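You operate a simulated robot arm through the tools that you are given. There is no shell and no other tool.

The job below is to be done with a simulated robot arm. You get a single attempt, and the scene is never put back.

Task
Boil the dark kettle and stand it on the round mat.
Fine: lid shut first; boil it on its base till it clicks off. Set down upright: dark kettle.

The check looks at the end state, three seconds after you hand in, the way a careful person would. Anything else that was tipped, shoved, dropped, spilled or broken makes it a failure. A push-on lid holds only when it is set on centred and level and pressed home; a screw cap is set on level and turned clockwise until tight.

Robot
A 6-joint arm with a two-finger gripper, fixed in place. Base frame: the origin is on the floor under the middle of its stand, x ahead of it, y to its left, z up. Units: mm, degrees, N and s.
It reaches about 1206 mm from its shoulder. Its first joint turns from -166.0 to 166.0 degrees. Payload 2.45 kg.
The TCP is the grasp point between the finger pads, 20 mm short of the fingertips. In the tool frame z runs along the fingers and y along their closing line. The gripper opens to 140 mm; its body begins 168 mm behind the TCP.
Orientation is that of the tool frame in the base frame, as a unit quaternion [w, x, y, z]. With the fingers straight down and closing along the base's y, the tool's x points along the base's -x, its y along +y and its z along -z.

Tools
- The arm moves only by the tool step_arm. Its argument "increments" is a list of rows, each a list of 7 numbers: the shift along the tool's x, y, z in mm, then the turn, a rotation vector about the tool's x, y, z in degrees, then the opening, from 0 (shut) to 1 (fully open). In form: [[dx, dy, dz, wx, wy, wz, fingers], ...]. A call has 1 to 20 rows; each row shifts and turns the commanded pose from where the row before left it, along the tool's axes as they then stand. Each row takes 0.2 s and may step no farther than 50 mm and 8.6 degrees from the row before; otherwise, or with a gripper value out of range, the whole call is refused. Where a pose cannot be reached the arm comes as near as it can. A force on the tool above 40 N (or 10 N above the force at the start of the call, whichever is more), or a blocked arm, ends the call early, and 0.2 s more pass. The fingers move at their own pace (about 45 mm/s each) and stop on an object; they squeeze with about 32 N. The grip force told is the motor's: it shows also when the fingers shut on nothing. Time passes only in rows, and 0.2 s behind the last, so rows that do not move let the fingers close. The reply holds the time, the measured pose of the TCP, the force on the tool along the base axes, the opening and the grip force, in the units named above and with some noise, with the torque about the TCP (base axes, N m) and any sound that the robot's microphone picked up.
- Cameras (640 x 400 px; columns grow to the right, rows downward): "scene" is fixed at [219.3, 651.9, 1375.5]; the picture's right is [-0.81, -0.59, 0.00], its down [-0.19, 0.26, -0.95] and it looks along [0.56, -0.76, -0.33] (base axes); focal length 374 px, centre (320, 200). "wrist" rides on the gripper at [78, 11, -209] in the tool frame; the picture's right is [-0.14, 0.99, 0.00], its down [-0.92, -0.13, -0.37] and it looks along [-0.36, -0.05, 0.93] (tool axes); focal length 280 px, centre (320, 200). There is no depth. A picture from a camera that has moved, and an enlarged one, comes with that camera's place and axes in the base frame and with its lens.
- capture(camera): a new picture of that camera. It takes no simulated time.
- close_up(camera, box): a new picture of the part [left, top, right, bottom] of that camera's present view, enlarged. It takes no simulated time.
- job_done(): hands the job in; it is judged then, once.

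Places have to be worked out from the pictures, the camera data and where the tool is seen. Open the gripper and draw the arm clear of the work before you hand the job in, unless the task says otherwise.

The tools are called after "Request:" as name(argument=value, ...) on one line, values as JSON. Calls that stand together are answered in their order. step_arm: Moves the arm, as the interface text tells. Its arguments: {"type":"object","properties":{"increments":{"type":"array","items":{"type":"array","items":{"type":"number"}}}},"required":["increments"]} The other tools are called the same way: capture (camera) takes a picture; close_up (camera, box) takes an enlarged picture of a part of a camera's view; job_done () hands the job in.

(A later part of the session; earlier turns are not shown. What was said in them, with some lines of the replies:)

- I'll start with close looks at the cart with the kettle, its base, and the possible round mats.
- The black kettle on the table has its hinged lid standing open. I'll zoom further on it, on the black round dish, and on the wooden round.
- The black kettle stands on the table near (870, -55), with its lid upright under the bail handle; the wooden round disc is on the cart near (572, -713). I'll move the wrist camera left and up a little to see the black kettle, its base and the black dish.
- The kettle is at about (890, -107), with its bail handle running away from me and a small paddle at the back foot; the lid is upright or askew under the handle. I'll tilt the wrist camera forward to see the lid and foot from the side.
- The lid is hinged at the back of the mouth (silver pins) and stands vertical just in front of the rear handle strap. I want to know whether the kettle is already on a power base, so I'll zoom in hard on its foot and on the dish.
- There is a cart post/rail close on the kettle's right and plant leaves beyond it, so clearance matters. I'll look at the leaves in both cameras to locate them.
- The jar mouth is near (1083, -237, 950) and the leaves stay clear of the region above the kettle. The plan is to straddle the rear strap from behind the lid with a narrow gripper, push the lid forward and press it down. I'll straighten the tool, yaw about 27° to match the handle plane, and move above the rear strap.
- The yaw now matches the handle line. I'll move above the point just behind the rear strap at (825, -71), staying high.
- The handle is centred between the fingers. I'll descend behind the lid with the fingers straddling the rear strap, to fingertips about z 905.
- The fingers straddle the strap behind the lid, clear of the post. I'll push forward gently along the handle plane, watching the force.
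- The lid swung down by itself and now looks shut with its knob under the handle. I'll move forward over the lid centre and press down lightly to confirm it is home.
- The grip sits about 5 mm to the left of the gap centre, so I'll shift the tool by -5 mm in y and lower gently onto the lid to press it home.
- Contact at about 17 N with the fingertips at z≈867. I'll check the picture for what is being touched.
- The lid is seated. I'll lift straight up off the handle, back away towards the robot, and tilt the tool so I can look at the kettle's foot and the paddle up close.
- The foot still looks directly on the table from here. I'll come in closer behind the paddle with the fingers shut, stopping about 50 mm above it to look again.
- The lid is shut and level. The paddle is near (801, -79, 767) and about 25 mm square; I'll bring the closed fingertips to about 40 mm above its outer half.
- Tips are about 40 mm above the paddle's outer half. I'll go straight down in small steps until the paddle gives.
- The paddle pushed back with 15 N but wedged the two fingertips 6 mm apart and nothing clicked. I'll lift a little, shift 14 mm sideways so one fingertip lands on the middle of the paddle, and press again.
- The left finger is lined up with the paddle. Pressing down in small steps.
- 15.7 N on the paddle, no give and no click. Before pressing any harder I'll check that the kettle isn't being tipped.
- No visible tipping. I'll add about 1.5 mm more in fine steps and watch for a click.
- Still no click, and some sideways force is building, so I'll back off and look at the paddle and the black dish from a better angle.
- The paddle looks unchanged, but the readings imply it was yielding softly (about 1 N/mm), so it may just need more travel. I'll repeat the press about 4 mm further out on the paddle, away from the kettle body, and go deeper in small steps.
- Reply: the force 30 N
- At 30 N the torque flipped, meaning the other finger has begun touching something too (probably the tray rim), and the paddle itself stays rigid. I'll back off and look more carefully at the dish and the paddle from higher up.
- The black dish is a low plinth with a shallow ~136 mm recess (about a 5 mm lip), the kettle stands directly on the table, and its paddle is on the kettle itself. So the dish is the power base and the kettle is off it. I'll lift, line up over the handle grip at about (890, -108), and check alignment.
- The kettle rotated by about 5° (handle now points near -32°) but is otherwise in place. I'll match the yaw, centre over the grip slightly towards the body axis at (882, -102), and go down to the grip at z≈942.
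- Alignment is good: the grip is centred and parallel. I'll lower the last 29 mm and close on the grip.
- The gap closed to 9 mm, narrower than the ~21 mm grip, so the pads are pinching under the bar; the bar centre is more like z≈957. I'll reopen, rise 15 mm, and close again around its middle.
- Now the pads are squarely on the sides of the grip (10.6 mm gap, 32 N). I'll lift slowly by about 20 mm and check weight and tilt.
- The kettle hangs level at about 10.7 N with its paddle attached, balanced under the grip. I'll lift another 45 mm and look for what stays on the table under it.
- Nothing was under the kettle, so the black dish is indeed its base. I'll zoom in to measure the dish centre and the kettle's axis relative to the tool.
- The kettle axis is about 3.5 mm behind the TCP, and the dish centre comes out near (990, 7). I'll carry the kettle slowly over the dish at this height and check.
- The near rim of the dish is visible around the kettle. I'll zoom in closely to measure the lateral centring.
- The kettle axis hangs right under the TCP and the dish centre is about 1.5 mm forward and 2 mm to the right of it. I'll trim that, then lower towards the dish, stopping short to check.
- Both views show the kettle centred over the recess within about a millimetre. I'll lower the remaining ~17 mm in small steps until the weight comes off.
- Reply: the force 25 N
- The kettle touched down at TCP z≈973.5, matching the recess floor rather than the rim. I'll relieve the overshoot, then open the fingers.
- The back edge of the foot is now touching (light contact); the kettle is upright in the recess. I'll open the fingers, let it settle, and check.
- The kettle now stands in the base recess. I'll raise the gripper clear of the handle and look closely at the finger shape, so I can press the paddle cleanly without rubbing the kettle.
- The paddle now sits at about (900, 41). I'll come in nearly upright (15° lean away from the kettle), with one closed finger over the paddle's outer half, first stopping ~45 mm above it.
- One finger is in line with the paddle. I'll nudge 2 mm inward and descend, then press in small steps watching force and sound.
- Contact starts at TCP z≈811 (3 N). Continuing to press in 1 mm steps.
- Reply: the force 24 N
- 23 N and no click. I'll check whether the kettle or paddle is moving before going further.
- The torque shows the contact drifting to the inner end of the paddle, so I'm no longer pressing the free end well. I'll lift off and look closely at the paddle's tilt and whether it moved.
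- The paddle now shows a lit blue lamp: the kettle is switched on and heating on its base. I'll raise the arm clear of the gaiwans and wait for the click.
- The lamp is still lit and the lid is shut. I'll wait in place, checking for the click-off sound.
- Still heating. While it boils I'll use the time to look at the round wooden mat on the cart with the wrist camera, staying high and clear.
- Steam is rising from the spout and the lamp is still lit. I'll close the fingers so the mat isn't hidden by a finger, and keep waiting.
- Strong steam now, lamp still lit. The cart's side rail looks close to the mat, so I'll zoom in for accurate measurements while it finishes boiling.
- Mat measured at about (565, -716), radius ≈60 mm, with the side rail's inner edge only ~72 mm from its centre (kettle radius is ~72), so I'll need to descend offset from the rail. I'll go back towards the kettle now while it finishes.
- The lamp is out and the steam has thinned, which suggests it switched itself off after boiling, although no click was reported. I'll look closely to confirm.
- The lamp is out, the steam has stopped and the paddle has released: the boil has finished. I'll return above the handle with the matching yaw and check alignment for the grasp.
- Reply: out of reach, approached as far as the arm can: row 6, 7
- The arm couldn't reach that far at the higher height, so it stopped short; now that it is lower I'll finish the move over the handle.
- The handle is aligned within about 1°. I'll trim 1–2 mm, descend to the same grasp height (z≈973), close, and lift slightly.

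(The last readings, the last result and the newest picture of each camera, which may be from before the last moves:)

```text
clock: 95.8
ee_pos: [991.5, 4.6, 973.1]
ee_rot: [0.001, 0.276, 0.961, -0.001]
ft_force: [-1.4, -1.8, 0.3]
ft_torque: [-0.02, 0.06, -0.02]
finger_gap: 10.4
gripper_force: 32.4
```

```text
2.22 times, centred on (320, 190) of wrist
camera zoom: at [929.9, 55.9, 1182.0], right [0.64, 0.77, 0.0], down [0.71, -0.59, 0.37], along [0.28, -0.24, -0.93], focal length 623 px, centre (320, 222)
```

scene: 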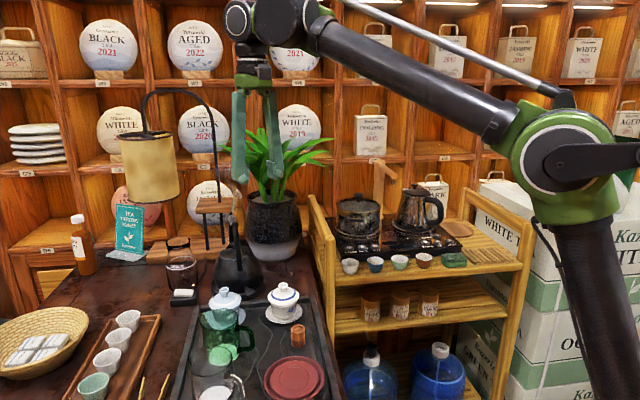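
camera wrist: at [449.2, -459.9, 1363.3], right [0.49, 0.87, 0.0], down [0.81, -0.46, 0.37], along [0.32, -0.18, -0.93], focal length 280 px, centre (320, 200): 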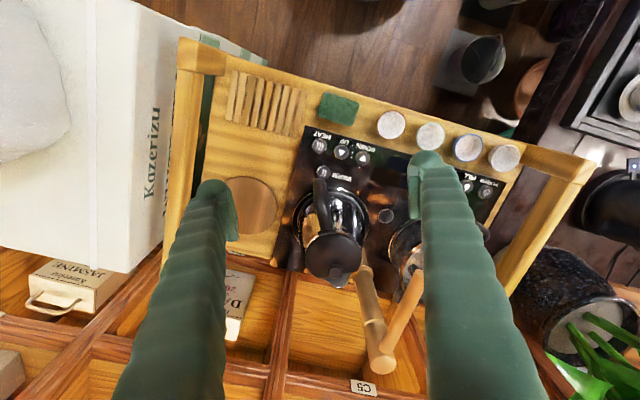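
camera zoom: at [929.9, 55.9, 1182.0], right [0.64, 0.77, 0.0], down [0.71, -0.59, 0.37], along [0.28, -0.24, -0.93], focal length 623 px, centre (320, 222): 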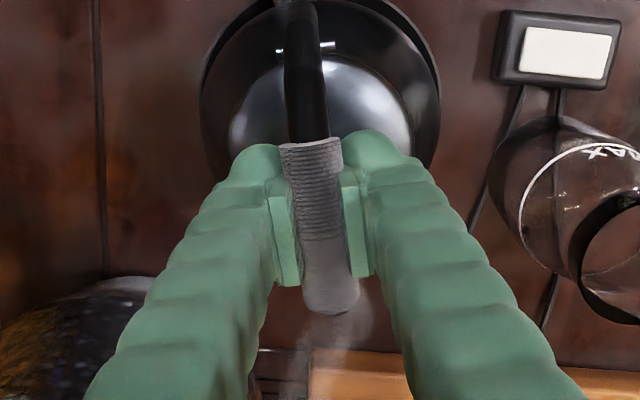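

Firm grip again (10.4 mm gap, 32 N). Now a slow straight lift of about 65 mm out of the base.

Request:
step_arm(increments=[[0, 0, -4, 0, 0, 0, 0], [0, 0, -5, 0, 0, 0, 0], [0, 0, -6, 0, 0, 0, 0], [0, 0, -10, 0, 0, 0, 0], [0, 0, -12, 0, 0, 0, 0], [0, 0, -12, 0, 0, 0, 0], [0, 0, -12, 0, 0, 0, 0], [0, 0, -6, 0, 0, 0, 0], [0, 0, 0, 0, 0, 0, 0]])

Request:
close_up(camera="scene", box=[190, 180, 310, 310])

```text
clock: 97.8
ee_pos: [992.2, 4.6, 1039.6]
ee_rot: [0.0, 0.274, 0.962, 0.0]
ft_force: [-0.2, 0.1, -10.5]
ft_torque: [0.0, -0.01, 0.02]
finger_gap: 10.4
gripper_force: 31.6
```

```text
3.08 times, centred on (250, 245) of scene
camera zoom: at [219.3, 651.9, 1375.5], right [-0.81, -0.59, 0.0], down [-0.19, 0.26, -0.95], along [0.56, -0.76, -0.33], focal length 1152 px, centre (535, 62)
```

zoom: 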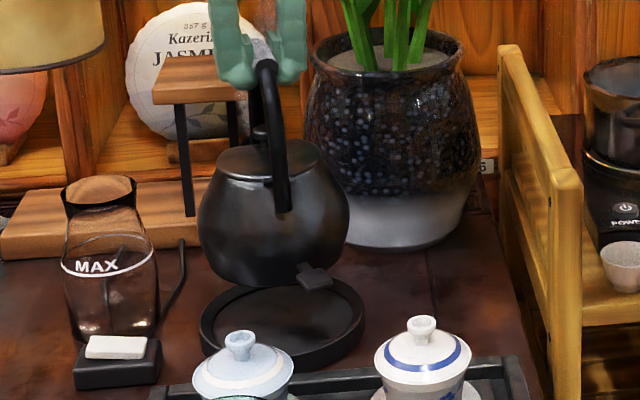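

The kettle is up and level, base left in place. I'll carry it back the way it came to about (882, -102), then raise it high enough to clear the cart post.

Request:
step_arm(increments=[[3.7, -14.9, 0, 0, 0, 0, 0], [3.7, -14.9, 0, 0, 0, 0, 0], [3.7, -14.9, 0, 0, 0, 0, 0], [3.7, -14.9, 0, 0, 0, 0, 0], [3.7, -14.9, 0, 0, 0, 0, 0], [3.7, -14.9, 0, 0, 0, 0, 0], [3.7, -14.9, 0, 0, 0, 0, 0], [3.7, -14.9, 0, 0, 0, 0, 0], [3.7, -14.9, 0, 0, 0, 0, 0], [3.7, -14.9, 0, 0, 0, 0, 0], [0, 0, -12, 0, 0, 0, 0], [0, 0, -15, 0, 0, 0, 0], [0, 0, -15, 0, 0, 0, 0], [0, 0, -15, 0, 0, 0, 0], [0, 0, -15, 0, 0, 0, 0], [0, 0, -15, 0, 0, 0, 0], [0, 0, -15, 0, 0, 0, 0], [0, 0, -12, 0, 0, 0, 0], [0, 0, 0, 0, 0, 0, 0]])

Request:
capture(camera="scene")

Request:
capture(camera="wrist")

```text
clock: 101.8
ee_pos: [881.3, -101.8, 1153.3]
ee_rot: [0.0, 0.274, 0.962, 0.0]
ft_force: [-0.3, 0.4, -10.4]
ft_torque: [0.01, 0.05, 0.02]
finger_gap: 10.4
gripper_force: 32.1
```

```text
taken
```

scene: 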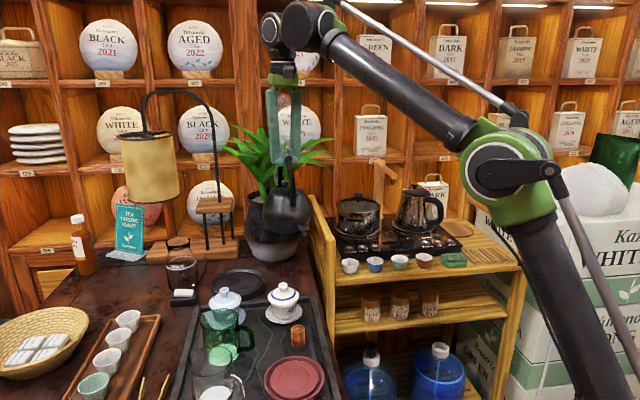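

```text
taken
camera wrist: at [820.2, -50.9, 1362.5], right [0.64, 0.77, 0.0], down [0.71, -0.59, 0.37], along [0.28, -0.24, -0.93], focal length 280 px, centre (320, 200)
```

wrist: 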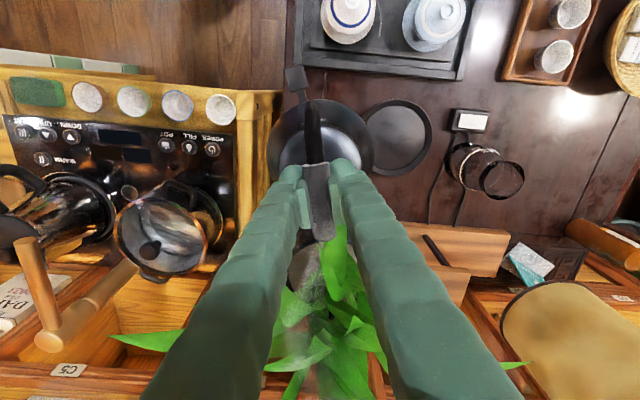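

Kettle level and steady, bottom at about z 946. I'll carry it back towards the robot over the open part of the tray (clear of the post), then swing round to the front of the cart.

Request:
step_arm(increments=[[10, 1, -2, 0, 0, 0, 0], [20, 1.9, -3, 0, 0, 0, 0], [20, 1.9, -3, 0, 0, 0, 0], [20, 1.9, -3, 0, 0, 0, 0], [20, 1.9, -3, 0, 0, 0, 0], [20, 1.9, -3, 0, 0, 0, 0], [20, 1.9, -3, 0, 0, 0, 0], [20, 1.9, -3, 0, 0, 0, 0], [20, 1.9, -3, 0, 0, 0, 0], [20, 1.9, -3, 0, 0, 0, 0], [10, 1, -1, 0, 0, 0, 0], [0, 0, 0, 0, 0, 0, 0]])

Request:
step_arm(increments=[[0, -12, 0, 0, 0, 0, 0], [0, -25, 0, 0, 0, 0, 0], [0, -25, 0, 0, 0, 0, 0], [0, -25, 0, 0, 0, 0, 0], [0, -25, 0, 0, 0, 0, 0], [0, -25, 0, 0, 0, 0, 0], [0, -25, 0, 0, 0, 0, 0], [0, -25, 0, 0, 0, 0, 0], [0, -25, 0, 0, 0, 0, 0], [0, -25, 0, 0, 0, 0, 0], [0, -25, 0, 0, 0, 0, 0], [0, -25, 0, 0, 0, 0, 0], [0, -25, 0, 0, 0, 0, 0], [0, -25, 0, 0, 0, 0, 0], [0, -25, 0, 0, 0, 0, 0], [0, -20, 0, 0, 0, 0, 0], [0, -10, 0, 0, 0, 0, 0], [0, 0, 0, 0, 0, 0, 0]])

Request:
capture(camera="scene")

Request:
capture(camera="wrist")

```text
clock: 104.4
ee_pos: [721.2, 20.5, 1182.3]
ee_rot: [0.001, 0.275, 0.961, 0.0]
ft_force: [0.6, -0.2, -11.0]
ft_torque: [0.0, 0.05, -0.01]
finger_gap: 10.1
gripper_force: 31.8
```

```text
clock: 108.2
ee_pos: [515.4, -314.6, 1182.3]
ee_rot: [0.001, 0.275, 0.961, 0.0]
ft_force: [0.8, 0.0, -10.9]
ft_torque: [0.01, 0.05, -0.02]
finger_gap: 10.5
gripper_force: 32.2
```

```text
taken
```

scene: 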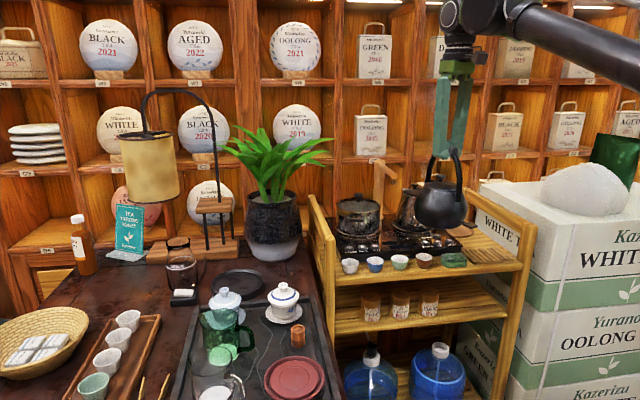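

```text
taken
camera wrist: at [453.5, -262.9, 1392.5], right [0.64, 0.77, 0.0], down [0.71, -0.59, 0.37], along [0.28, -0.24, -0.93], focal length 280 px, centre (320, 200)
```

wrist: 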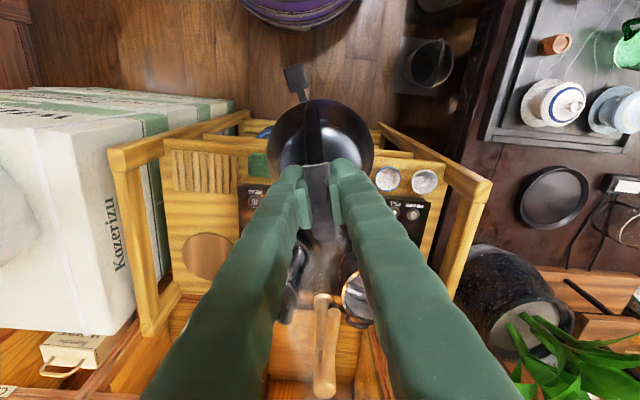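

Kettle is at the front of the cart, level. The mat is visible, so I'll re-measure it and the side rail from this viewpoint.

Request:
close_up(camera="wrist", box=[100, 130, 280, 340])

Request:
close_up(camera="wrist", box=[160, 220, 260, 290])

```text
1.90 times, centred on (190, 235) of wrist
camera zoom: at [453.5, -262.9, 1392.5], right [0.64, 0.77, 0.0], down [0.71, -0.59, 0.37], along [0.28, -0.24, -0.93], focal length 534 px, centre (568, 133)
```

zoom: 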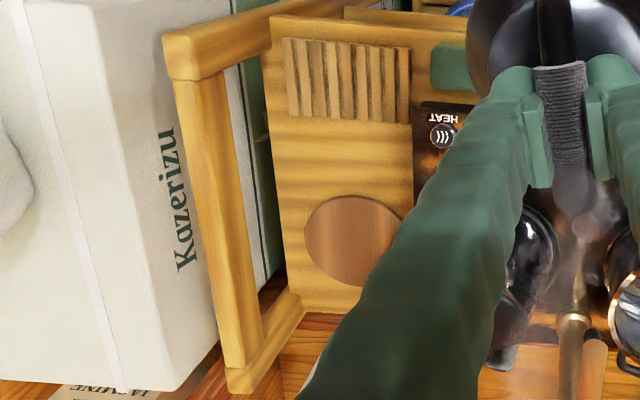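

```text
5.71 times, centred on (210, 255) of wrist
camera zoom: at [453.5, -262.9, 1392.5], right [0.64, 0.77, 0.0], down [0.71, -0.59, 0.37], along [0.28, -0.24, -0.93], focal length 1602 px, centre (949, -114)
```

zoom: 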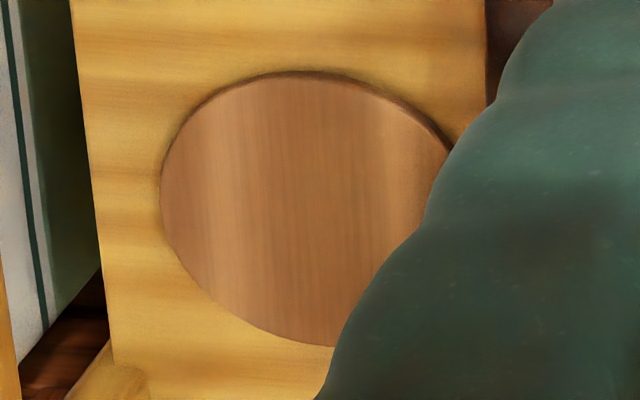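

The mat centre triangulates to about (568, -716) at z≈805, with the rail's inner edge 70–78 mm away. I'll approach from the front-left of the cart, staying well clear of the steel kettle's handle, to a hover point offset 10 mm away from the rail.

Request:
step_arm(increments=[[-5, -12, 0.6, 0, 0, 0, 0], [-9.1, -23.3, 0.6, 0, 0, 0, 0], [-9.1, -23.3, 0.6, 0, 0, 0, 0], [-9.1, -23.3, 0.6, 0, 0, 0, 0], [-9.1, -23.3, 0.6, 0, 0, 0, 0], [-9.1, -23.3, 0.6, 0, 0, 0, 0], [-9.1, -23.3, 0.6, 0, 0, 0, 0], [-9.1, -23.3, 0.6, 0, 0, 0, 0], [-9.1, -23.3, 0.6, 0, 0, 0, 0], [-9.1, -23.3, 0.6, 0, 0, 0, 0], [-9.1, -23.3, 0.6, 0, 0, 0, 0], [-4.1, -11.3, 0, 0, 0, 0, 0], [0, 0, 0, 0, 0, 0, 0]])

Request:
capture(camera="wrist")

Request:
capture(camera="scene")

```text
clock: 111.0
ee_pos: [463.9, -583.3, 1177.6]
ee_rot: [0.001, 0.274, 0.962, 0.0]
ft_force: [0.1, 0.1, -10.1]
ft_torque: [0.02, 0.0, 0.0]
finger_gap: 10.4
gripper_force: 32.5
```

```text
taken
camera wrist: at [402.7, -533.0, 1386.0], right [0.64, 0.77, 0.0], down [0.71, -0.59, 0.37], along [0.28, -0.24, -0.93], focal length 280 px, centre (320, 200)
```

wrist: 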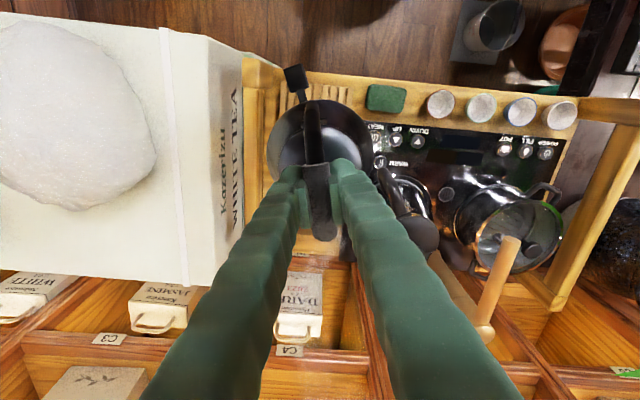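

```text
taken
```

scene: 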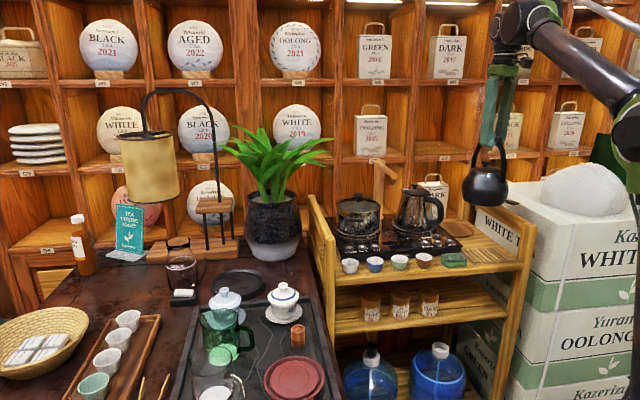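

Request:
step_arm(increments=[[-9, -2.6, 2, 0, 0, 0, 0], [-17.7, -5.2, 3, 0, 0, 0, 0], [-17.7, -5.2, 3, 0, 0, 0, 0], [-17.7, -5.2, 3, 0, 0, 0, 0], [-17.7, -5.2, 3, 0, 0, 0, 0], [-17.7, -5.2, 3, 0, 0, 0, 0], [-17.7, -5.2, 3, 0, 0, 0, 0], [-17.7, -5.2, 3, 0, 0, 0, 0], [-17.7, -5.2, 3, 0, 0, 0, 0], [-9.8, -3, 2, 0, 0, 0, 0], [0, 0, 0, 0, 0, 0, 0]])

Request:
capture(camera="wrist")

Request:
close_up(camera="scene", box=[390, 120, 550, 280])

```text
clock: 113.4
ee_pos: [575.6, -709.3, 1147.4]
ee_rot: [-0.001, 0.275, 0.961, 0.001]
ft_force: [0.7, 0.0, -10.4]
ft_torque: [0.05, 0.02, -0.01]
finger_gap: 10.0
gripper_force: 32.2
```

```text
taken
camera wrist: at [514.1, -658.7, 1357.9], right [0.64, 0.77, 0.0], down [0.71, -0.59, 0.37], along [0.28, -0.24, -0.93], focal length 280 px, centre (320, 200)
```

wrist: 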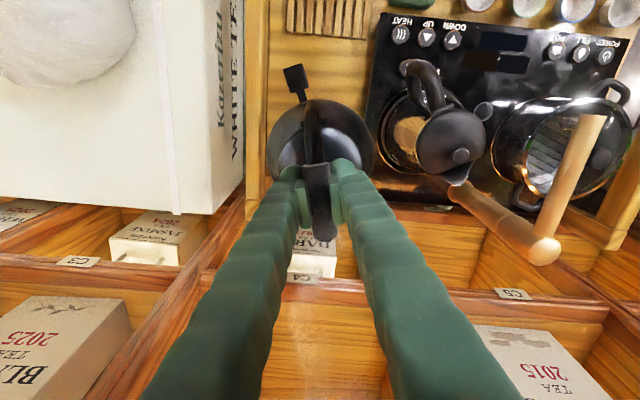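

```text
2.50 times, centred on (470, 200) of scene
camera zoom: at [219.3, 651.9, 1375.5], right [-0.81, -0.59, 0.0], down [-0.19, 0.26, -0.95], along [0.56, -0.76, -0.33], focal length 936 px, centre (-55, 200)
```

zoom: 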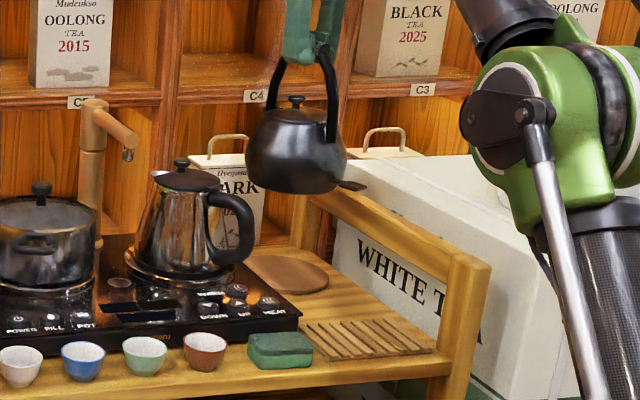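

Request:
close_up(camera="wrist", box=[230, 50, 410, 200])

Request:
close_up(camera="scene", box=[420, 160, 520, 260])

```text
2.67 times, centred on (320, 125) of wrist
camera zoom: at [514.1, -658.7, 1357.9], right [0.64, 0.77, 0.0], down [0.71, -0.59, 0.37], along [0.28, -0.24, -0.93], focal length 748 px, centre (320, 400)
```

zoom: 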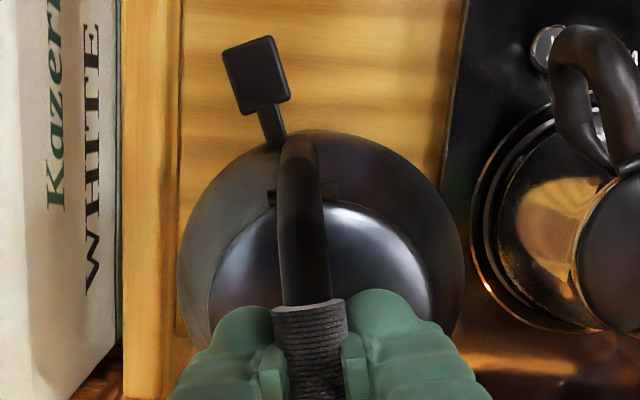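

```text
4.00 times, centred on (470, 210) of scene
camera zoom: at [219.3, 651.9, 1375.5], right [-0.81, -0.59, 0.0], down [-0.19, 0.26, -0.95], along [0.56, -0.76, -0.33], focal length 1498 px, centre (-280, 160)
```

zoom: 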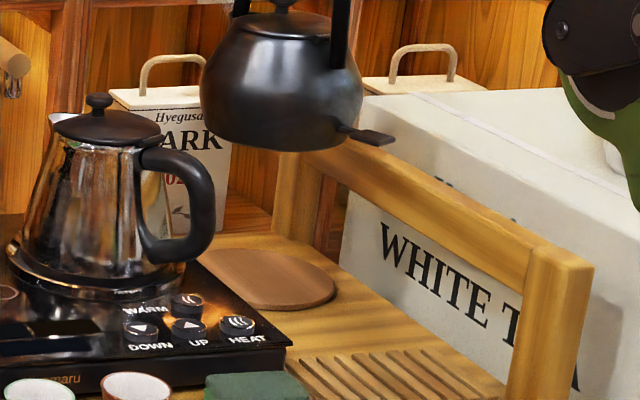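

Clearances from the wrist view: about 95 mm to the rail and 86 mm to the cooktop, so there is room to descend here. I'll lower slowly to about 30 mm above the mat and re-check.

Request:
step_arm(increments=[[0, 0, 10, 0, 0, 0, 0], [0, 0, 15, 0, 0, 0, 0], [0, 0, 15, 0, 0, 0, 0], [0, 0, 15, 0, 0, 0, 0], [0, 0, 15, 0, 0, 0, 0], [0, 0, 15, 0, 0, 0, 0], [0, 0, 10, 0, 0, 0, 0], [0, 0, 5, 0, 0, 0, 0], [0, 0, 0, 0, 0, 0, 0]])

Request:
close_up(camera="wrist", box=[230, 50, 410, 200])

Request:
close_up(camera="scene", box=[420, 170, 520, 260])

```text
clock: 115.4
ee_pos: [574.9, -709.5, 1047.9]
ee_rot: [0.001, 0.274, 0.962, 0.002]
ft_force: [-0.1, 0.7, -10.2]
ft_torque: [0.03, 0.01, -0.02]
finger_gap: 10.2
gripper_force: 32.5
```

```text
2.67 times, centred on (320, 125) of wrist
camera zoom: at [514.1, -658.0, 1257.5], right [0.64, 0.77, 0.0], down [0.71, -0.59, 0.37], along [0.28, -0.24, -0.93], focal length 748 px, centre (320, 400)
```

zoom: 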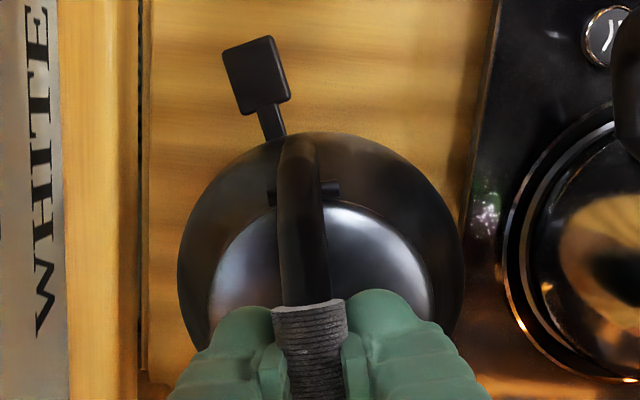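

```text
4.44 times, centred on (470, 215) of scene
camera zoom: at [219.3, 651.9, 1375.5], right [-0.81, -0.59, 0.0], down [-0.19, 0.26, -0.95], along [0.56, -0.76, -0.33], focal length 1664 px, centre (-347, 133)
```

zoom: 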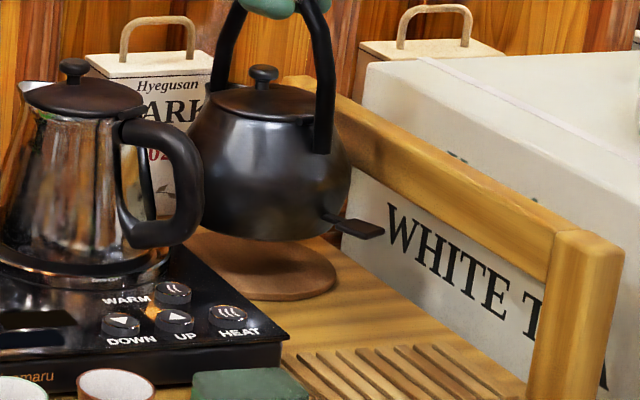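

The kettle sits about 84 mm from the rail and 81 mm from the cooktop edge. I'll shift 4 mm towards the rail (towards mat centre) and lower another 22 mm, then compare foot and mat edges in the scene view.

Request:
step_arm(increments=[[0.87, -3.9, 0, 0, 0, 0, 0], [0, 0, 8, 0, 0, 0, 0], [0, 0, 8, 0, 0, 0, 0], [0, 0, 6, 0, 0, 0, 0], [0, 0, 0, 0, 0, 0, 0]])

Request:
close_up(camera="wrist", box=[230, 50, 410, 200])

Request:
close_up(camera="scene", box=[425, 195, 495, 245])

```text
clock: 116.6
ee_pos: [572.5, -712.5, 1026.1]
ee_rot: [0.0, 0.275, 0.962, 0.001]
ft_force: [-0.8, 0.6, -9.6]
ft_torque: [-0.02, 0.01, -0.03]
finger_gap: 10.6
gripper_force: 31.9
```

```text
2.67 times, centred on (320, 125) of wrist
camera zoom: at [511.4, -660.9, 1235.3], right [0.64, 0.77, 0.0], down [0.71, -0.59, 0.37], along [0.28, -0.24, -0.93], focal length 748 px, centre (320, 400)
```

zoom: 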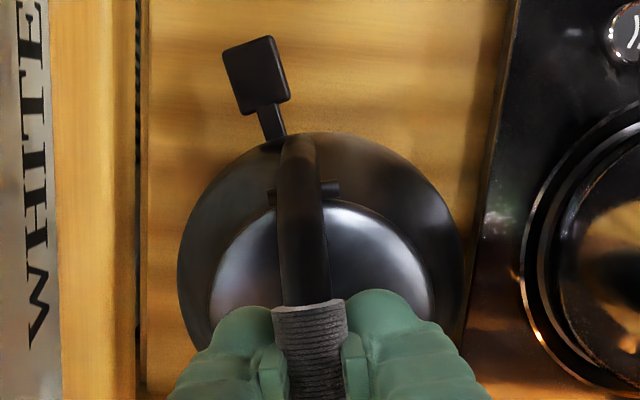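

```text
8.00 times, centred on (460, 220) of scene
camera zoom: at [219.3, 651.9, 1375.5], right [-0.81, -0.59, 0.0], down [-0.19, 0.26, -0.95], along [0.56, -0.76, -0.33], focal length 2995 px, centre (-800, 40)
```

zoom: 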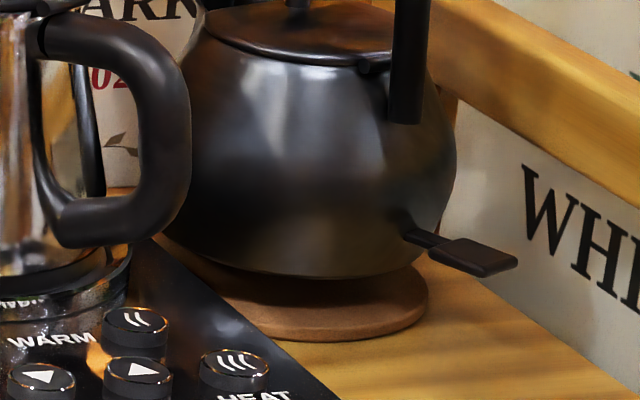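

All cues now agree the mat centre is near (570, -715). I'll trim the last ~3.5 mm towards it and lower in small steps until the weight comes off.

Request:
step_arm(increments=[[0.9, -3.3, 0, 0, 0, 0, 0], [0, 0, 3, 0, 0, 0, 0], [0, 0, 2, 0, 0, 0, 0], [0, 0, 0, 0, 0, 0, 0]])

Request:
step_arm(increments=[[0, 0, 2, 0, 0, 0, 0], [0, 0, 0, 0, 0, 0, 0]])

Request:
step_arm(increments=[[0, 0, 1.5, 0, 0, 0, 0], [0, 0, 0, 0, 0, 0, 0]])

Request:
step_arm(increments=[[0, 0, 1.5, 0, 0, 0, 0], [0, 0, 0, 0, 0, 0, 0]])

Request:
close_up(camera="scene", box=[425, 195, 495, 245])

```text
clock: 117.6
ee_pos: [571.0, -713.6, 1019.4]
ee_rot: [0.001, 0.274, 0.962, 0.002]
ft_force: [-0.5, -0.3, -10.4]
ft_torque: [-0.03, 0.04, 0.0]
finger_gap: 10.3
gripper_force: 31.7
```

```text
clock: 118.2
ee_pos: [569.8, -714.4, 1019.6]
ee_rot: [0.0, 0.276, 0.961, 0.0]
ft_force: [0.3, -0.3, -10.8]
ft_torque: [0.01, 0.04, 0.0]
finger_gap: 10.2
gripper_force: 31.7
```

```text
clock: 118.8
ee_pos: [571.6, -713.3, 1017.2]
ee_rot: [-0.001, 0.275, 0.962, 0.001]
ft_force: [1.4, -0.3, -10.9]
ft_torque: [0.03, 0.02, 0.02]
finger_gap: 10.1
gripper_force: 32.3
```

```text
clock: 119.4
ee_pos: [570.4, -715.6, 1015.7]
ee_rot: [0.0, 0.275, 0.962, 0.001]
ft_force: [-0.4, -0.2, -10.5]
ft_torque: [0.02, 0.03, -0.02]
finger_gap: 10.3
gripper_force: 31.9
```

```text
8.00 times, centred on (460, 220) of scene
camera zoom: at [219.3, 651.9, 1375.5], right [-0.81, -0.59, 0.0], down [-0.19, 0.26, -0.95], along [0.56, -0.76, -0.33], focal length 2995 px, centre (-800, 40)
```

zoom: 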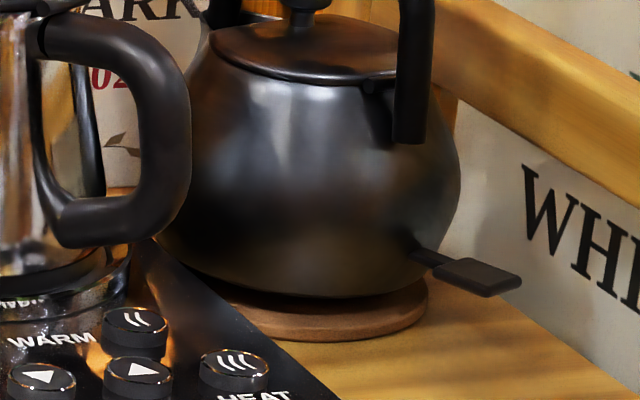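

Request:
step_arm(increments=[[0, 0, 1.5, 0, 0, 0, 0], [0, 0, 0, 0, 0, 0, 0]])

Request:
step_arm(increments=[[0, 0, 1.2, 0, 0, 0, 0], [0, 0, 0, 0, 0, 0, 0]])

Request:
step_arm(increments=[[0, 0, 1.2, 0, 0, 0, 0], [0, 0, 0, 0, 0, 0, 0]])

Request:
step_arm(increments=[[0, 0, 1.0, 0, 0, 0, 0], [0, 0, 0, 0, 0, 0, 0]])

```text
clock: 120.0
ee_pos: [570.3, -714.9, 1014.3]
ee_rot: [0.001, 0.275, 0.961, 0.001]
ft_force: [-0.4, 0.0, -10.7]
ft_torque: [0.01, 0.02, 0.0]
finger_gap: 10.0
gripper_force: 32.6
```

```text
clock: 120.6
ee_pos: [570.5, -713.7, 1013.9]
ee_rot: [-0.001, 0.275, 0.962, 0.001]
ft_force: [-0.2, 0.0, -10.5]
ft_torque: [0.03, 0.04, -0.04]
finger_gap: 10.2
gripper_force: 32.2
```

```text
clock: 121.2
ee_pos: [570.3, -714.3, 1012.4]
ee_rot: [0.0, 0.275, 0.961, 0.0]
ft_force: [0.0, 0.2, -10.6]
ft_torque: [0.04, 0.01, 0.0]
finger_gap: 10.5
gripper_force: 32.2
```

```text
clock: 121.8
ee_pos: [571.2, -713.5, 1012.0]
ee_rot: [0.001, 0.275, 0.961, 0.001]
ft_force: [0.7, 1.0, -10.9]
ft_torque: [0.03, 0.06, -0.04]
finger_gap: 10.2
gripper_force: 31.7
```

Request:
step_arm(increments=[[0, 0, 1.2, 0, 0, 0, 0], [0, 0, 0, 0, 0, 0, 0]])

Request:
step_arm(increments=[[0, 0, 1.2, 0, 0, 0, 0], [0, 0, 0, 0, 0, 0, 0]])

Request:
step_arm(increments=[[0, 0, 1.0, 0, 0, 0, 0], [0, 0, 0, 0, 0, 0, 0]])

Request:
close_up(camera="scene", box=[425, 195, 495, 245])

```text
clock: 122.4
ee_pos: [569.6, -713.4, 1009.7]
ee_rot: [-0.001, 0.275, 0.962, 0.001]
ft_force: [0.8, 0.4, -10.6]
ft_torque: [-0.01, 0.03, 0.04]
finger_gap: 10.5
gripper_force: 31.4
```

```text
clock: 123.0
ee_pos: [570.1, -713.3, 1009.1]
ee_rot: [0.0, 0.275, 0.962, 0.001]
ft_force: [-0.5, 0.3, -11.0]
ft_torque: [0.05, 0.04, 0.02]
finger_gap: 10.7
gripper_force: 31.8
```

```text
clock: 123.6
ee_pos: [570.2, -715.1, 1007.4]
ee_rot: [0.0, 0.275, 0.962, 0.0]
ft_force: [0.8, -1.0, -11.1]
ft_torque: [0.01, 0.03, 0.0]
finger_gap: 10.2
gripper_force: 32.3
```

```text
8.00 times, centred on (460, 220) of scene
camera zoom: at [219.3, 651.9, 1375.5], right [-0.81, -0.59, 0.0], down [-0.19, 0.26, -0.95], along [0.56, -0.76, -0.33], focal length 2995 px, centre (-800, 40)
```

zoom: 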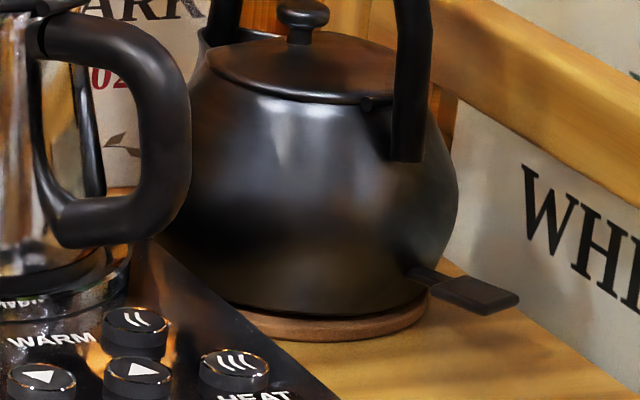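

The foot is only a few millimetres above the mat, lined up with its edge. Continuing down gently.

Request:
step_arm(increments=[[0, 0, 1.2, 0, 0, 0, 0], [0, 0, 0, 0, 0, 0, 0]])

Request:
step_arm(increments=[[0, 0, 1.2, 0, 0, 0, 0], [0, 0, 0, 0, 0, 0, 0]])

Request:
step_arm(increments=[[0, 0, 1.0, 0, 0, 0, 0], [0, 0, 0, 0, 0, 0, 0]])

Request:
step_arm(increments=[[0, 0, 0.8, 0, 0, 0, 0], [0, 0, 0, 0, 0, 0, 0]])

```text
clock: 124.2
ee_pos: [570.5, -714.3, 1006.4]
ee_rot: [0.0, 0.274, 0.962, 0.001]
ft_force: [0.3, -0.1, -10.0]
ft_torque: [0.03, 0.04, 0.06]
finger_gap: 10.4
gripper_force: 31.5
```

```text
clock: 124.8
ee_pos: [570.0, -714.5, 1005.1]
ee_rot: [0.001, 0.275, 0.962, 0.001]
ft_force: [-0.1, -0.6, -9.5]
ft_torque: [0.04, 0.03, 0.02]
finger_gap: 10.3
gripper_force: 31.9
```

```text
clock: 125.4
ee_pos: [570.7, -714.5, 1004.2]
ee_rot: [0.001, 0.275, 0.962, 0.001]
ft_force: [0.5, 0.1, 0.5]
ft_torque: [-0.25, -0.4, -0.02]
finger_gap: 10.2
gripper_force: 32.0
```

```text
clock: 126.0
ee_pos: [569.5, -712.9, 1003.5]
ee_rot: [0.001, 0.275, 0.961, 0.0]
ft_force: [1.2, -1.0, 13.7]
ft_torque: [-0.33, -0.49, -0.02]
finger_gap: 10.4
gripper_force: 32.2
```

The mat is taking the weight. I'll ease off the extra pressure and check the picture before opening.

Request:
step_arm(increments=[[0, 0, -0.8, 0, 0, 0, 0], [0, 0, 0, 0, 0, 0, 0]])

Request:
close_up(camera="scene", box=[425, 195, 495, 245])

Request:
close_up(camera="wrist", box=[210, 50, 430, 220])

```text
clock: 126.6
ee_pos: [569.9, -713.6, 1005.1]
ee_rot: [0.002, 0.275, 0.962, 0.0]
ft_force: [-2.3, 0.2, 2.3]
ft_torque: [0.11, 0.19, -0.03]
finger_gap: 10.1
gripper_force: 31.9
```

```text
8.00 times, centred on (460, 220) of scene
camera zoom: at [219.3, 651.9, 1375.5], right [-0.81, -0.59, 0.0], down [-0.19, 0.26, -0.95], along [0.56, -0.76, -0.33], focal length 2995 px, centre (-800, 40)
```

zoom: 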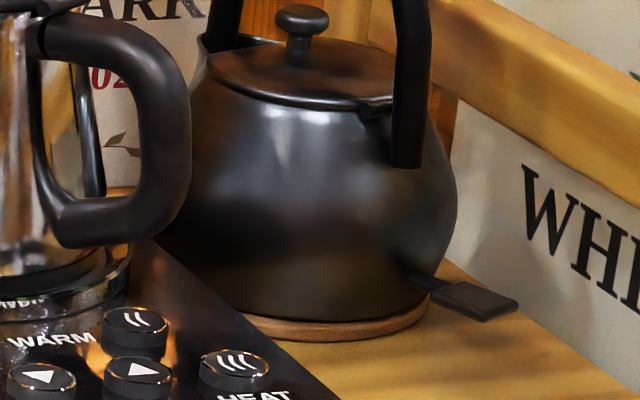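

```text
2.35 times, centred on (320, 135) of wrist
camera zoom: at [508.7, -662.7, 1214.2], right [0.64, 0.77, 0.0], down [0.71, -0.59, 0.37], along [0.28, -0.24, -0.93], focal length 660 px, centre (320, 353)
```

zoom: 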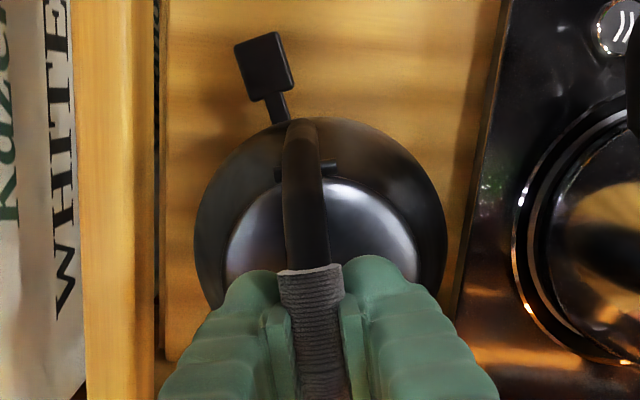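

The foot rests within the mat with margin visible all round at the front. Releasing the grip.

Request:
step_arm(increments=[[0, 0, 0, 0, 0, 0, 0.1], [0, 0, 0, 0, 0, 0, 0.15], [0, 0, 0, 0, 0, 0, 0.25], [0, 0, 0, 0, 0, 0, 0.35], [0, 0, 0, 0, 0, 0, 0.35]])

Request:
close_up(camera="scene", box=[425, 175, 515, 245])

Request:
close_up(camera="wrist", box=[210, 50, 430, 260])

```text
clock: 127.8
ee_pos: [569.8, -713.6, 1004.5]
ee_rot: [0.001, 0.274, 0.962, 0.001]
ft_force: [-0.6, 1.0, 0.1]
ft_torque: [-0.01, 0.01, -0.03]
finger_gap: 49.3
gripper_force: 0.1
```

```text
5.71 times, centred on (470, 210) of scene
camera zoom: at [219.3, 651.9, 1375.5], right [-0.81, -0.59, 0.0], down [-0.19, 0.26, -0.95], along [0.56, -0.76, -0.33], focal length 2139 px, centre (-537, 143)
```

zoom: 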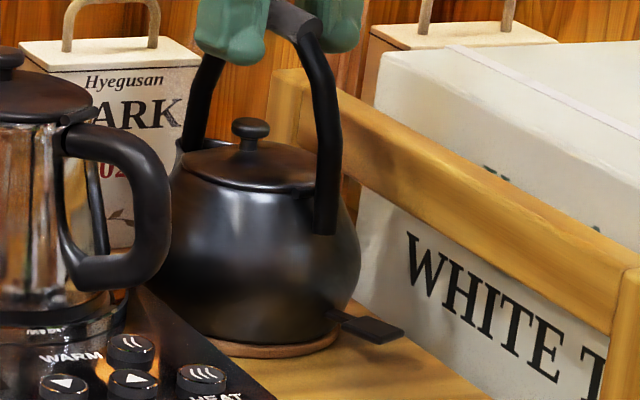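

```text
1.90 times, centred on (320, 155) of wrist
camera zoom: at [509.0, -662.7, 1214.2], right [0.64, 0.77, 0.0], down [0.71, -0.59, 0.37], along [0.28, -0.24, -0.93], focal length 534 px, centre (320, 286)
```

zoom: 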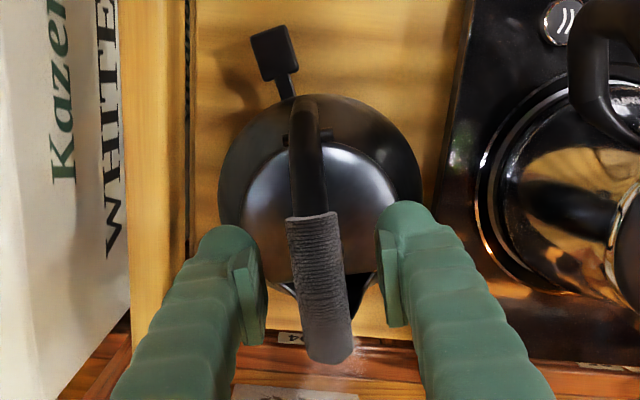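

Released; the kettle stands upright. I'll raise the gripper straight up off the handle and inspect.

Request:
step_arm(increments=[[0, 0, -10, 0, 0, 0, 0.35], [0, 0, -20, 0, 0, 0, 0.35], [0, 0, -30, 0, 0, 0, 0.35], [0, 0, -30, 0, 0, 0, 0.35], [0, 0, -30, 0, 0, 0, 0.35], [0, 0, 0, 0, 0, 0, 0.35]])

Request:
close_up(camera="scene", box=[425, 175, 515, 245])

Request:
capture(camera="wrist")

```text
clock: 129.2
ee_pos: [570.6, -714.4, 1125.0]
ee_rot: [0.001, 0.275, 0.962, 0.0]
ft_force: [-0.6, -0.6, -0.4]
ft_torque: [0.02, 0.02, 0.01]
finger_gap: 49.0
gripper_force: 0.0
```

```text
5.71 times, centred on (470, 210) of scene
camera zoom: at [219.3, 651.9, 1375.5], right [-0.81, -0.59, 0.0], down [-0.19, 0.26, -0.95], along [0.56, -0.76, -0.33], focal length 2139 px, centre (-537, 143)
```

zoom: 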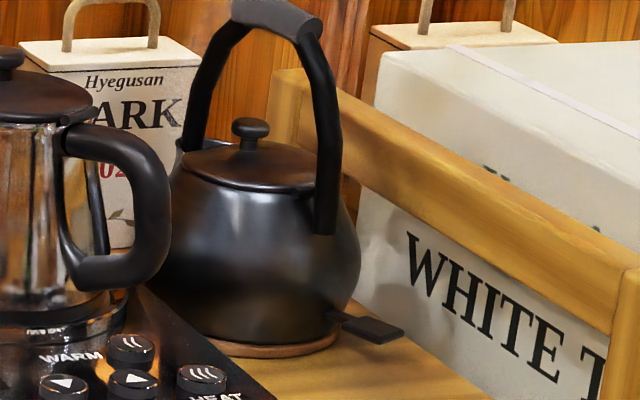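

```text
taken
camera wrist: at [508.5, -662.9, 1334.6], right [0.64, 0.77, 0.0], down [0.71, -0.59, 0.37], along [0.28, -0.24, -0.93], focal length 280 px, centre (320, 200)
```

wrist: 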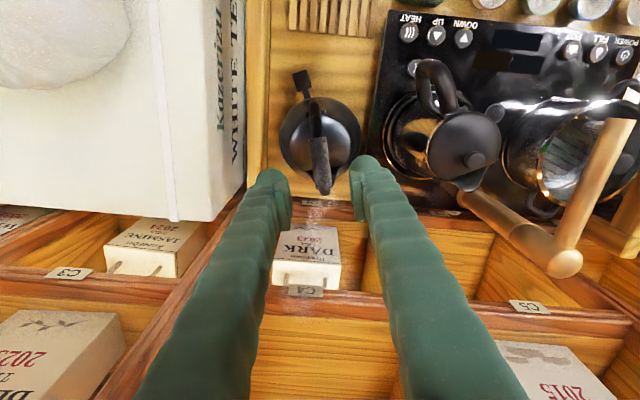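

The kettle stands upright on the mat with its lid shut. I'll back the arm away and take a look at it from the front to confirm how it sits on the mat.

Request:
step_arm(increments=[[15.8, 5.3, 0, 0, 0, 0, 0.35], [31.6, 10.7, 0, 0, 0, 0, 0.5], [31.6, 10.7, 0, 0, 0, 0, 0.7], [31.6, 10.7, 0, 0, 0, 0, 1], [31.6, 10.7, 0, 0, 0, 0, 1], [30, 0, 0, 0, 0, 0, 1], [0, 0, 0, 0, -8, 0, 1], [0, 0, 0, 0, -8, 0, 1], [0, 0, 0, 0, -8, 0, 1], [0, 0, 0, 0, 0, 0, 1]])

Request:
capture(camera="wrist")

Request:
capture(camera="scene")

```text
clock: 131.4
ee_pos: [448.5, -581.0, 1124.2]
ee_rot: [0.2, 0.268, 0.941, -0.056]
ft_force: [0.0, -0.3, -0.7]
ft_torque: [0.05, 0.0, 0.01]
finger_gap: 139.8
gripper_force: 0.1
```

```text
taken
camera wrist: at [320.9, -489.3, 1283.8], right [0.63, 0.78, 0.06], down [0.52, -0.47, 0.71], along [0.58, -0.42, -0.7], focal length 280 px, centre (320, 200)
```

wrist: 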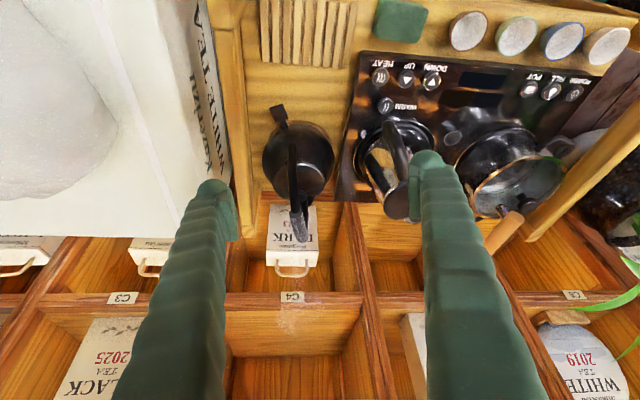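

```text
taken
```

scene: 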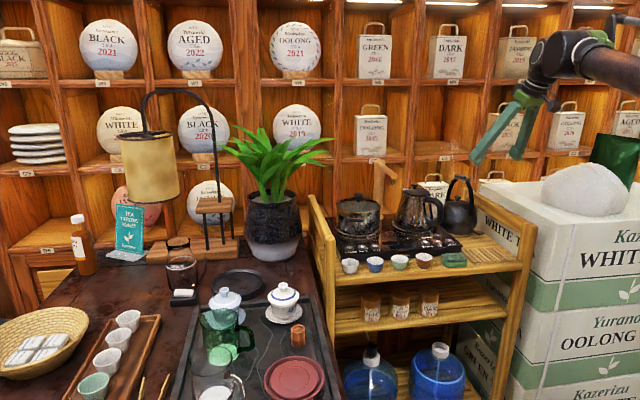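

Request:
close_up(camera="wrist", box=[230, 70, 370, 230])

Request:
close_up(camera="scene", box=[430, 170, 500, 250])

Request:
close_up(camera="scene", box=[130, 190, 330, 320])

```text
2.50 times, centred on (300, 150) of wrist
camera zoom: at [320.9, -489.3, 1283.8], right [0.63, 0.78, 0.06], down [0.52, -0.47, 0.71], along [0.58, -0.42, -0.7], focal length 701 px, centre (370, 325)
```

zoom: 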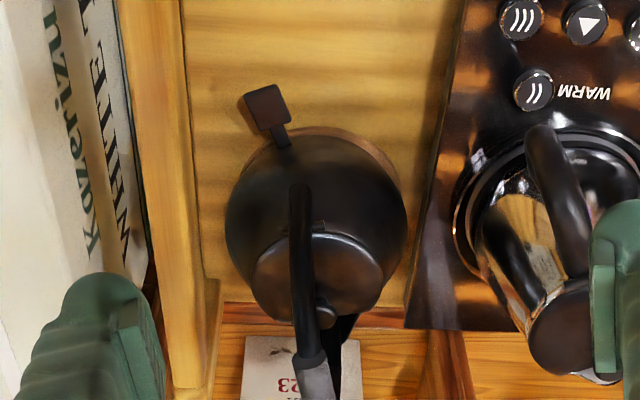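

```text
5.00 times, centred on (465, 210) of scene
camera zoom: at [219.3, 651.9, 1375.5], right [-0.81, -0.59, 0.0], down [-0.19, 0.26, -0.95], along [0.56, -0.76, -0.33], focal length 1872 px, centre (-405, 150)
```

zoom: 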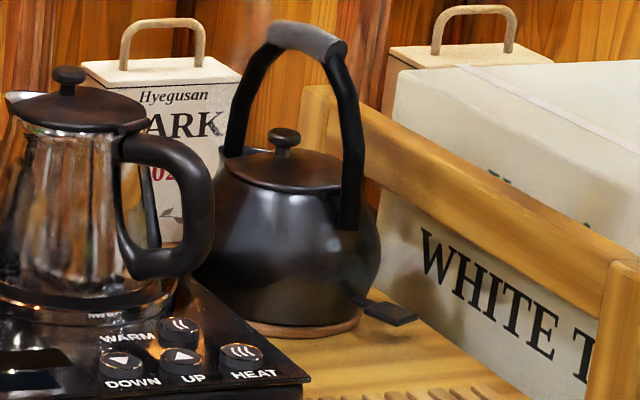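

```text
3.08 times, centred on (230, 255) of scene
camera zoom: at [219.3, 651.9, 1375.5], right [-0.81, -0.59, 0.0], down [-0.19, 0.26, -0.95], along [0.56, -0.76, -0.33], focal length 1152 px, centre (597, 31)
```

zoom: 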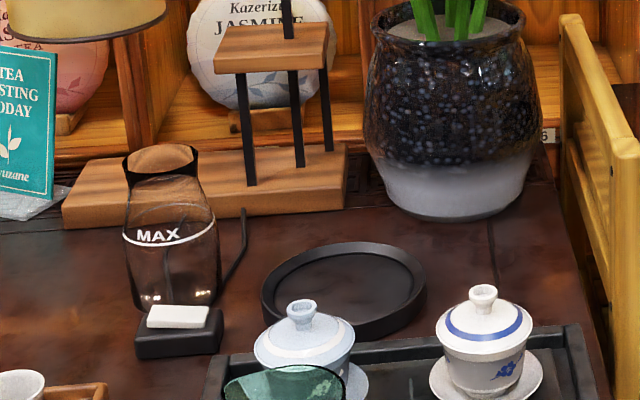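

Request:
close_up(camera="wrist", box=[255, 100, 345, 160])

Request:
close_up(camera="scene", box=[445, 215, 495, 245])

```text
6.67 times, centred on (300, 130) of wrist
camera zoom: at [320.9, -489.3, 1283.8], right [0.63, 0.78, 0.06], down [0.52, -0.47, 0.71], along [0.58, -0.42, -0.7], focal length 1869 px, centre (453, 667)
```

zoom: 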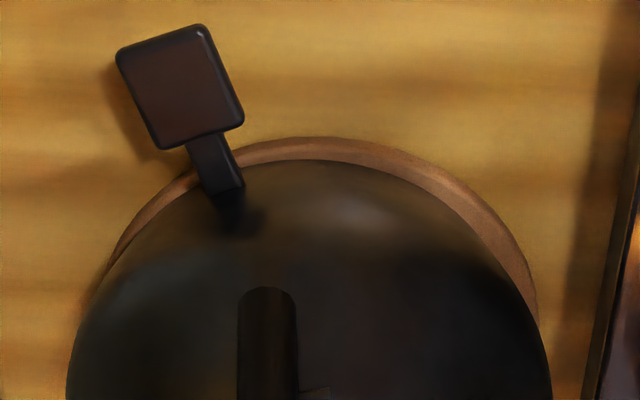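

```text
12.80 times, centred on (470, 230) of scene
camera zoom: at [219.3, 651.9, 1375.5], right [-0.81, -0.59, 0.0], down [-0.19, 0.26, -0.95], along [0.56, -0.76, -0.33], focal length 4792 px, centre (-1600, -184)
```

zoom: 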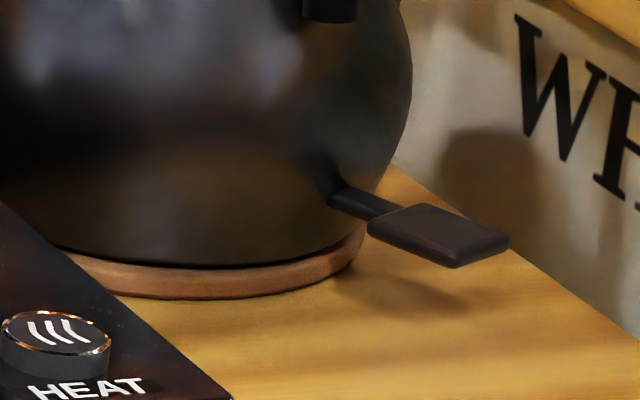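

Both views show the kettle flat on the mat, centred within about 3 mm, lid shut, lamp off, and nothing else disturbed. I'll withdraw the open gripper well clear of the cart.

Request:
step_arm(increments=[[12, 37.3, -5.3, 0, 0, 0, 1], [12, 37.3, -5.3, 0, 0, 0, 1], [12, 37.3, -5.3, 0, 0, 0, 1], [12, 37.3, -5.3, 0, 0, 0, 1], [12, 37.3, -5.3, 0, 0, 0, 1], [12, 37.3, -5.3, 0, 0, 0, 1], [12, 37.3, -5.3, 0, 0, 0, 1], [0, 0, 0, 0, 8, 0, 1], [0, 0, 0, 0, 8, 0, 1], [0, 0, 0, 0, 8, 0, 1], [0, 0, 0, 0, 0, 0, 1], [0, 0, 0, 0, 0, 0, 1]])

Request:
capture(camera="scene")

Request:
close_up(camera="scene", box=[320, 165, 540, 290])

```text
clock: 134.0
ee_pos: [508.7, -311.5, 1124.7]
ee_rot: [0.001, 0.275, 0.962, 0.0]
ft_force: [-0.4, -0.4, -0.4]
ft_torque: [-0.02, 0.02, -0.01]
finger_gap: 140.1
gripper_force: 0.1
```

```text
taken
```

scene: 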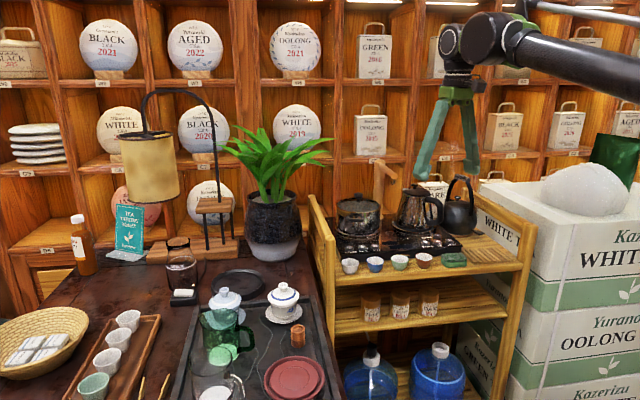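

```text
2.91 times, centred on (430, 228) of scene
camera zoom: at [219.3, 651.9, 1375.5], right [-0.81, -0.59, 0.0], down [-0.19, 0.26, -0.95], along [0.56, -0.76, -0.33], focal length 1089 px, centre (0, 120)
```

zoom: 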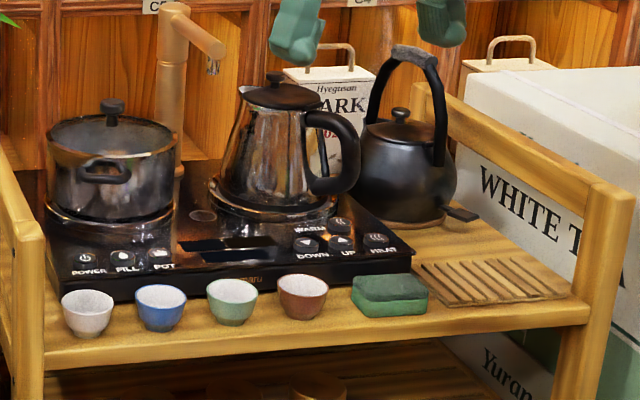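

The dark kettle stands upright on the round mat with its lid shut. Everything else is where it was, and the gripper is open and clear, so I'm handing the job in.

Request:
job_done()

```text
The job is handed in.
```

The dark kettle is boiled and standing upright on the round wooden mat on the cart, with its lid shut. I handed the job in and haven't seen the result.

- **Lid:** I swung the hinged lid shut and pressed it down before boiling.
- **Boil:** The kettle started out standing on the table, not on its base. I set it on the black base, pressed its switch and the blue lamp came on. It steamed hard, and later I found the lamp had gone out on its own. No click was reported in the readings, so I took the lamp going out as the switch-off.
- **Placement:** It sits flat on the mat, about 3 mm off centre by my measurements.
- **Surroundings:** In the last pictures nothing else had been tipped, moved or spilled. The gripper is open and clear of the cart.

I first tried the switch while the kettle was still off its base. That did nothing except turn the kettle a few degrees. On the last of those presses a fingertip also seemed to brush something, probably the tray edge, and I saw no sign that the tray had moved.
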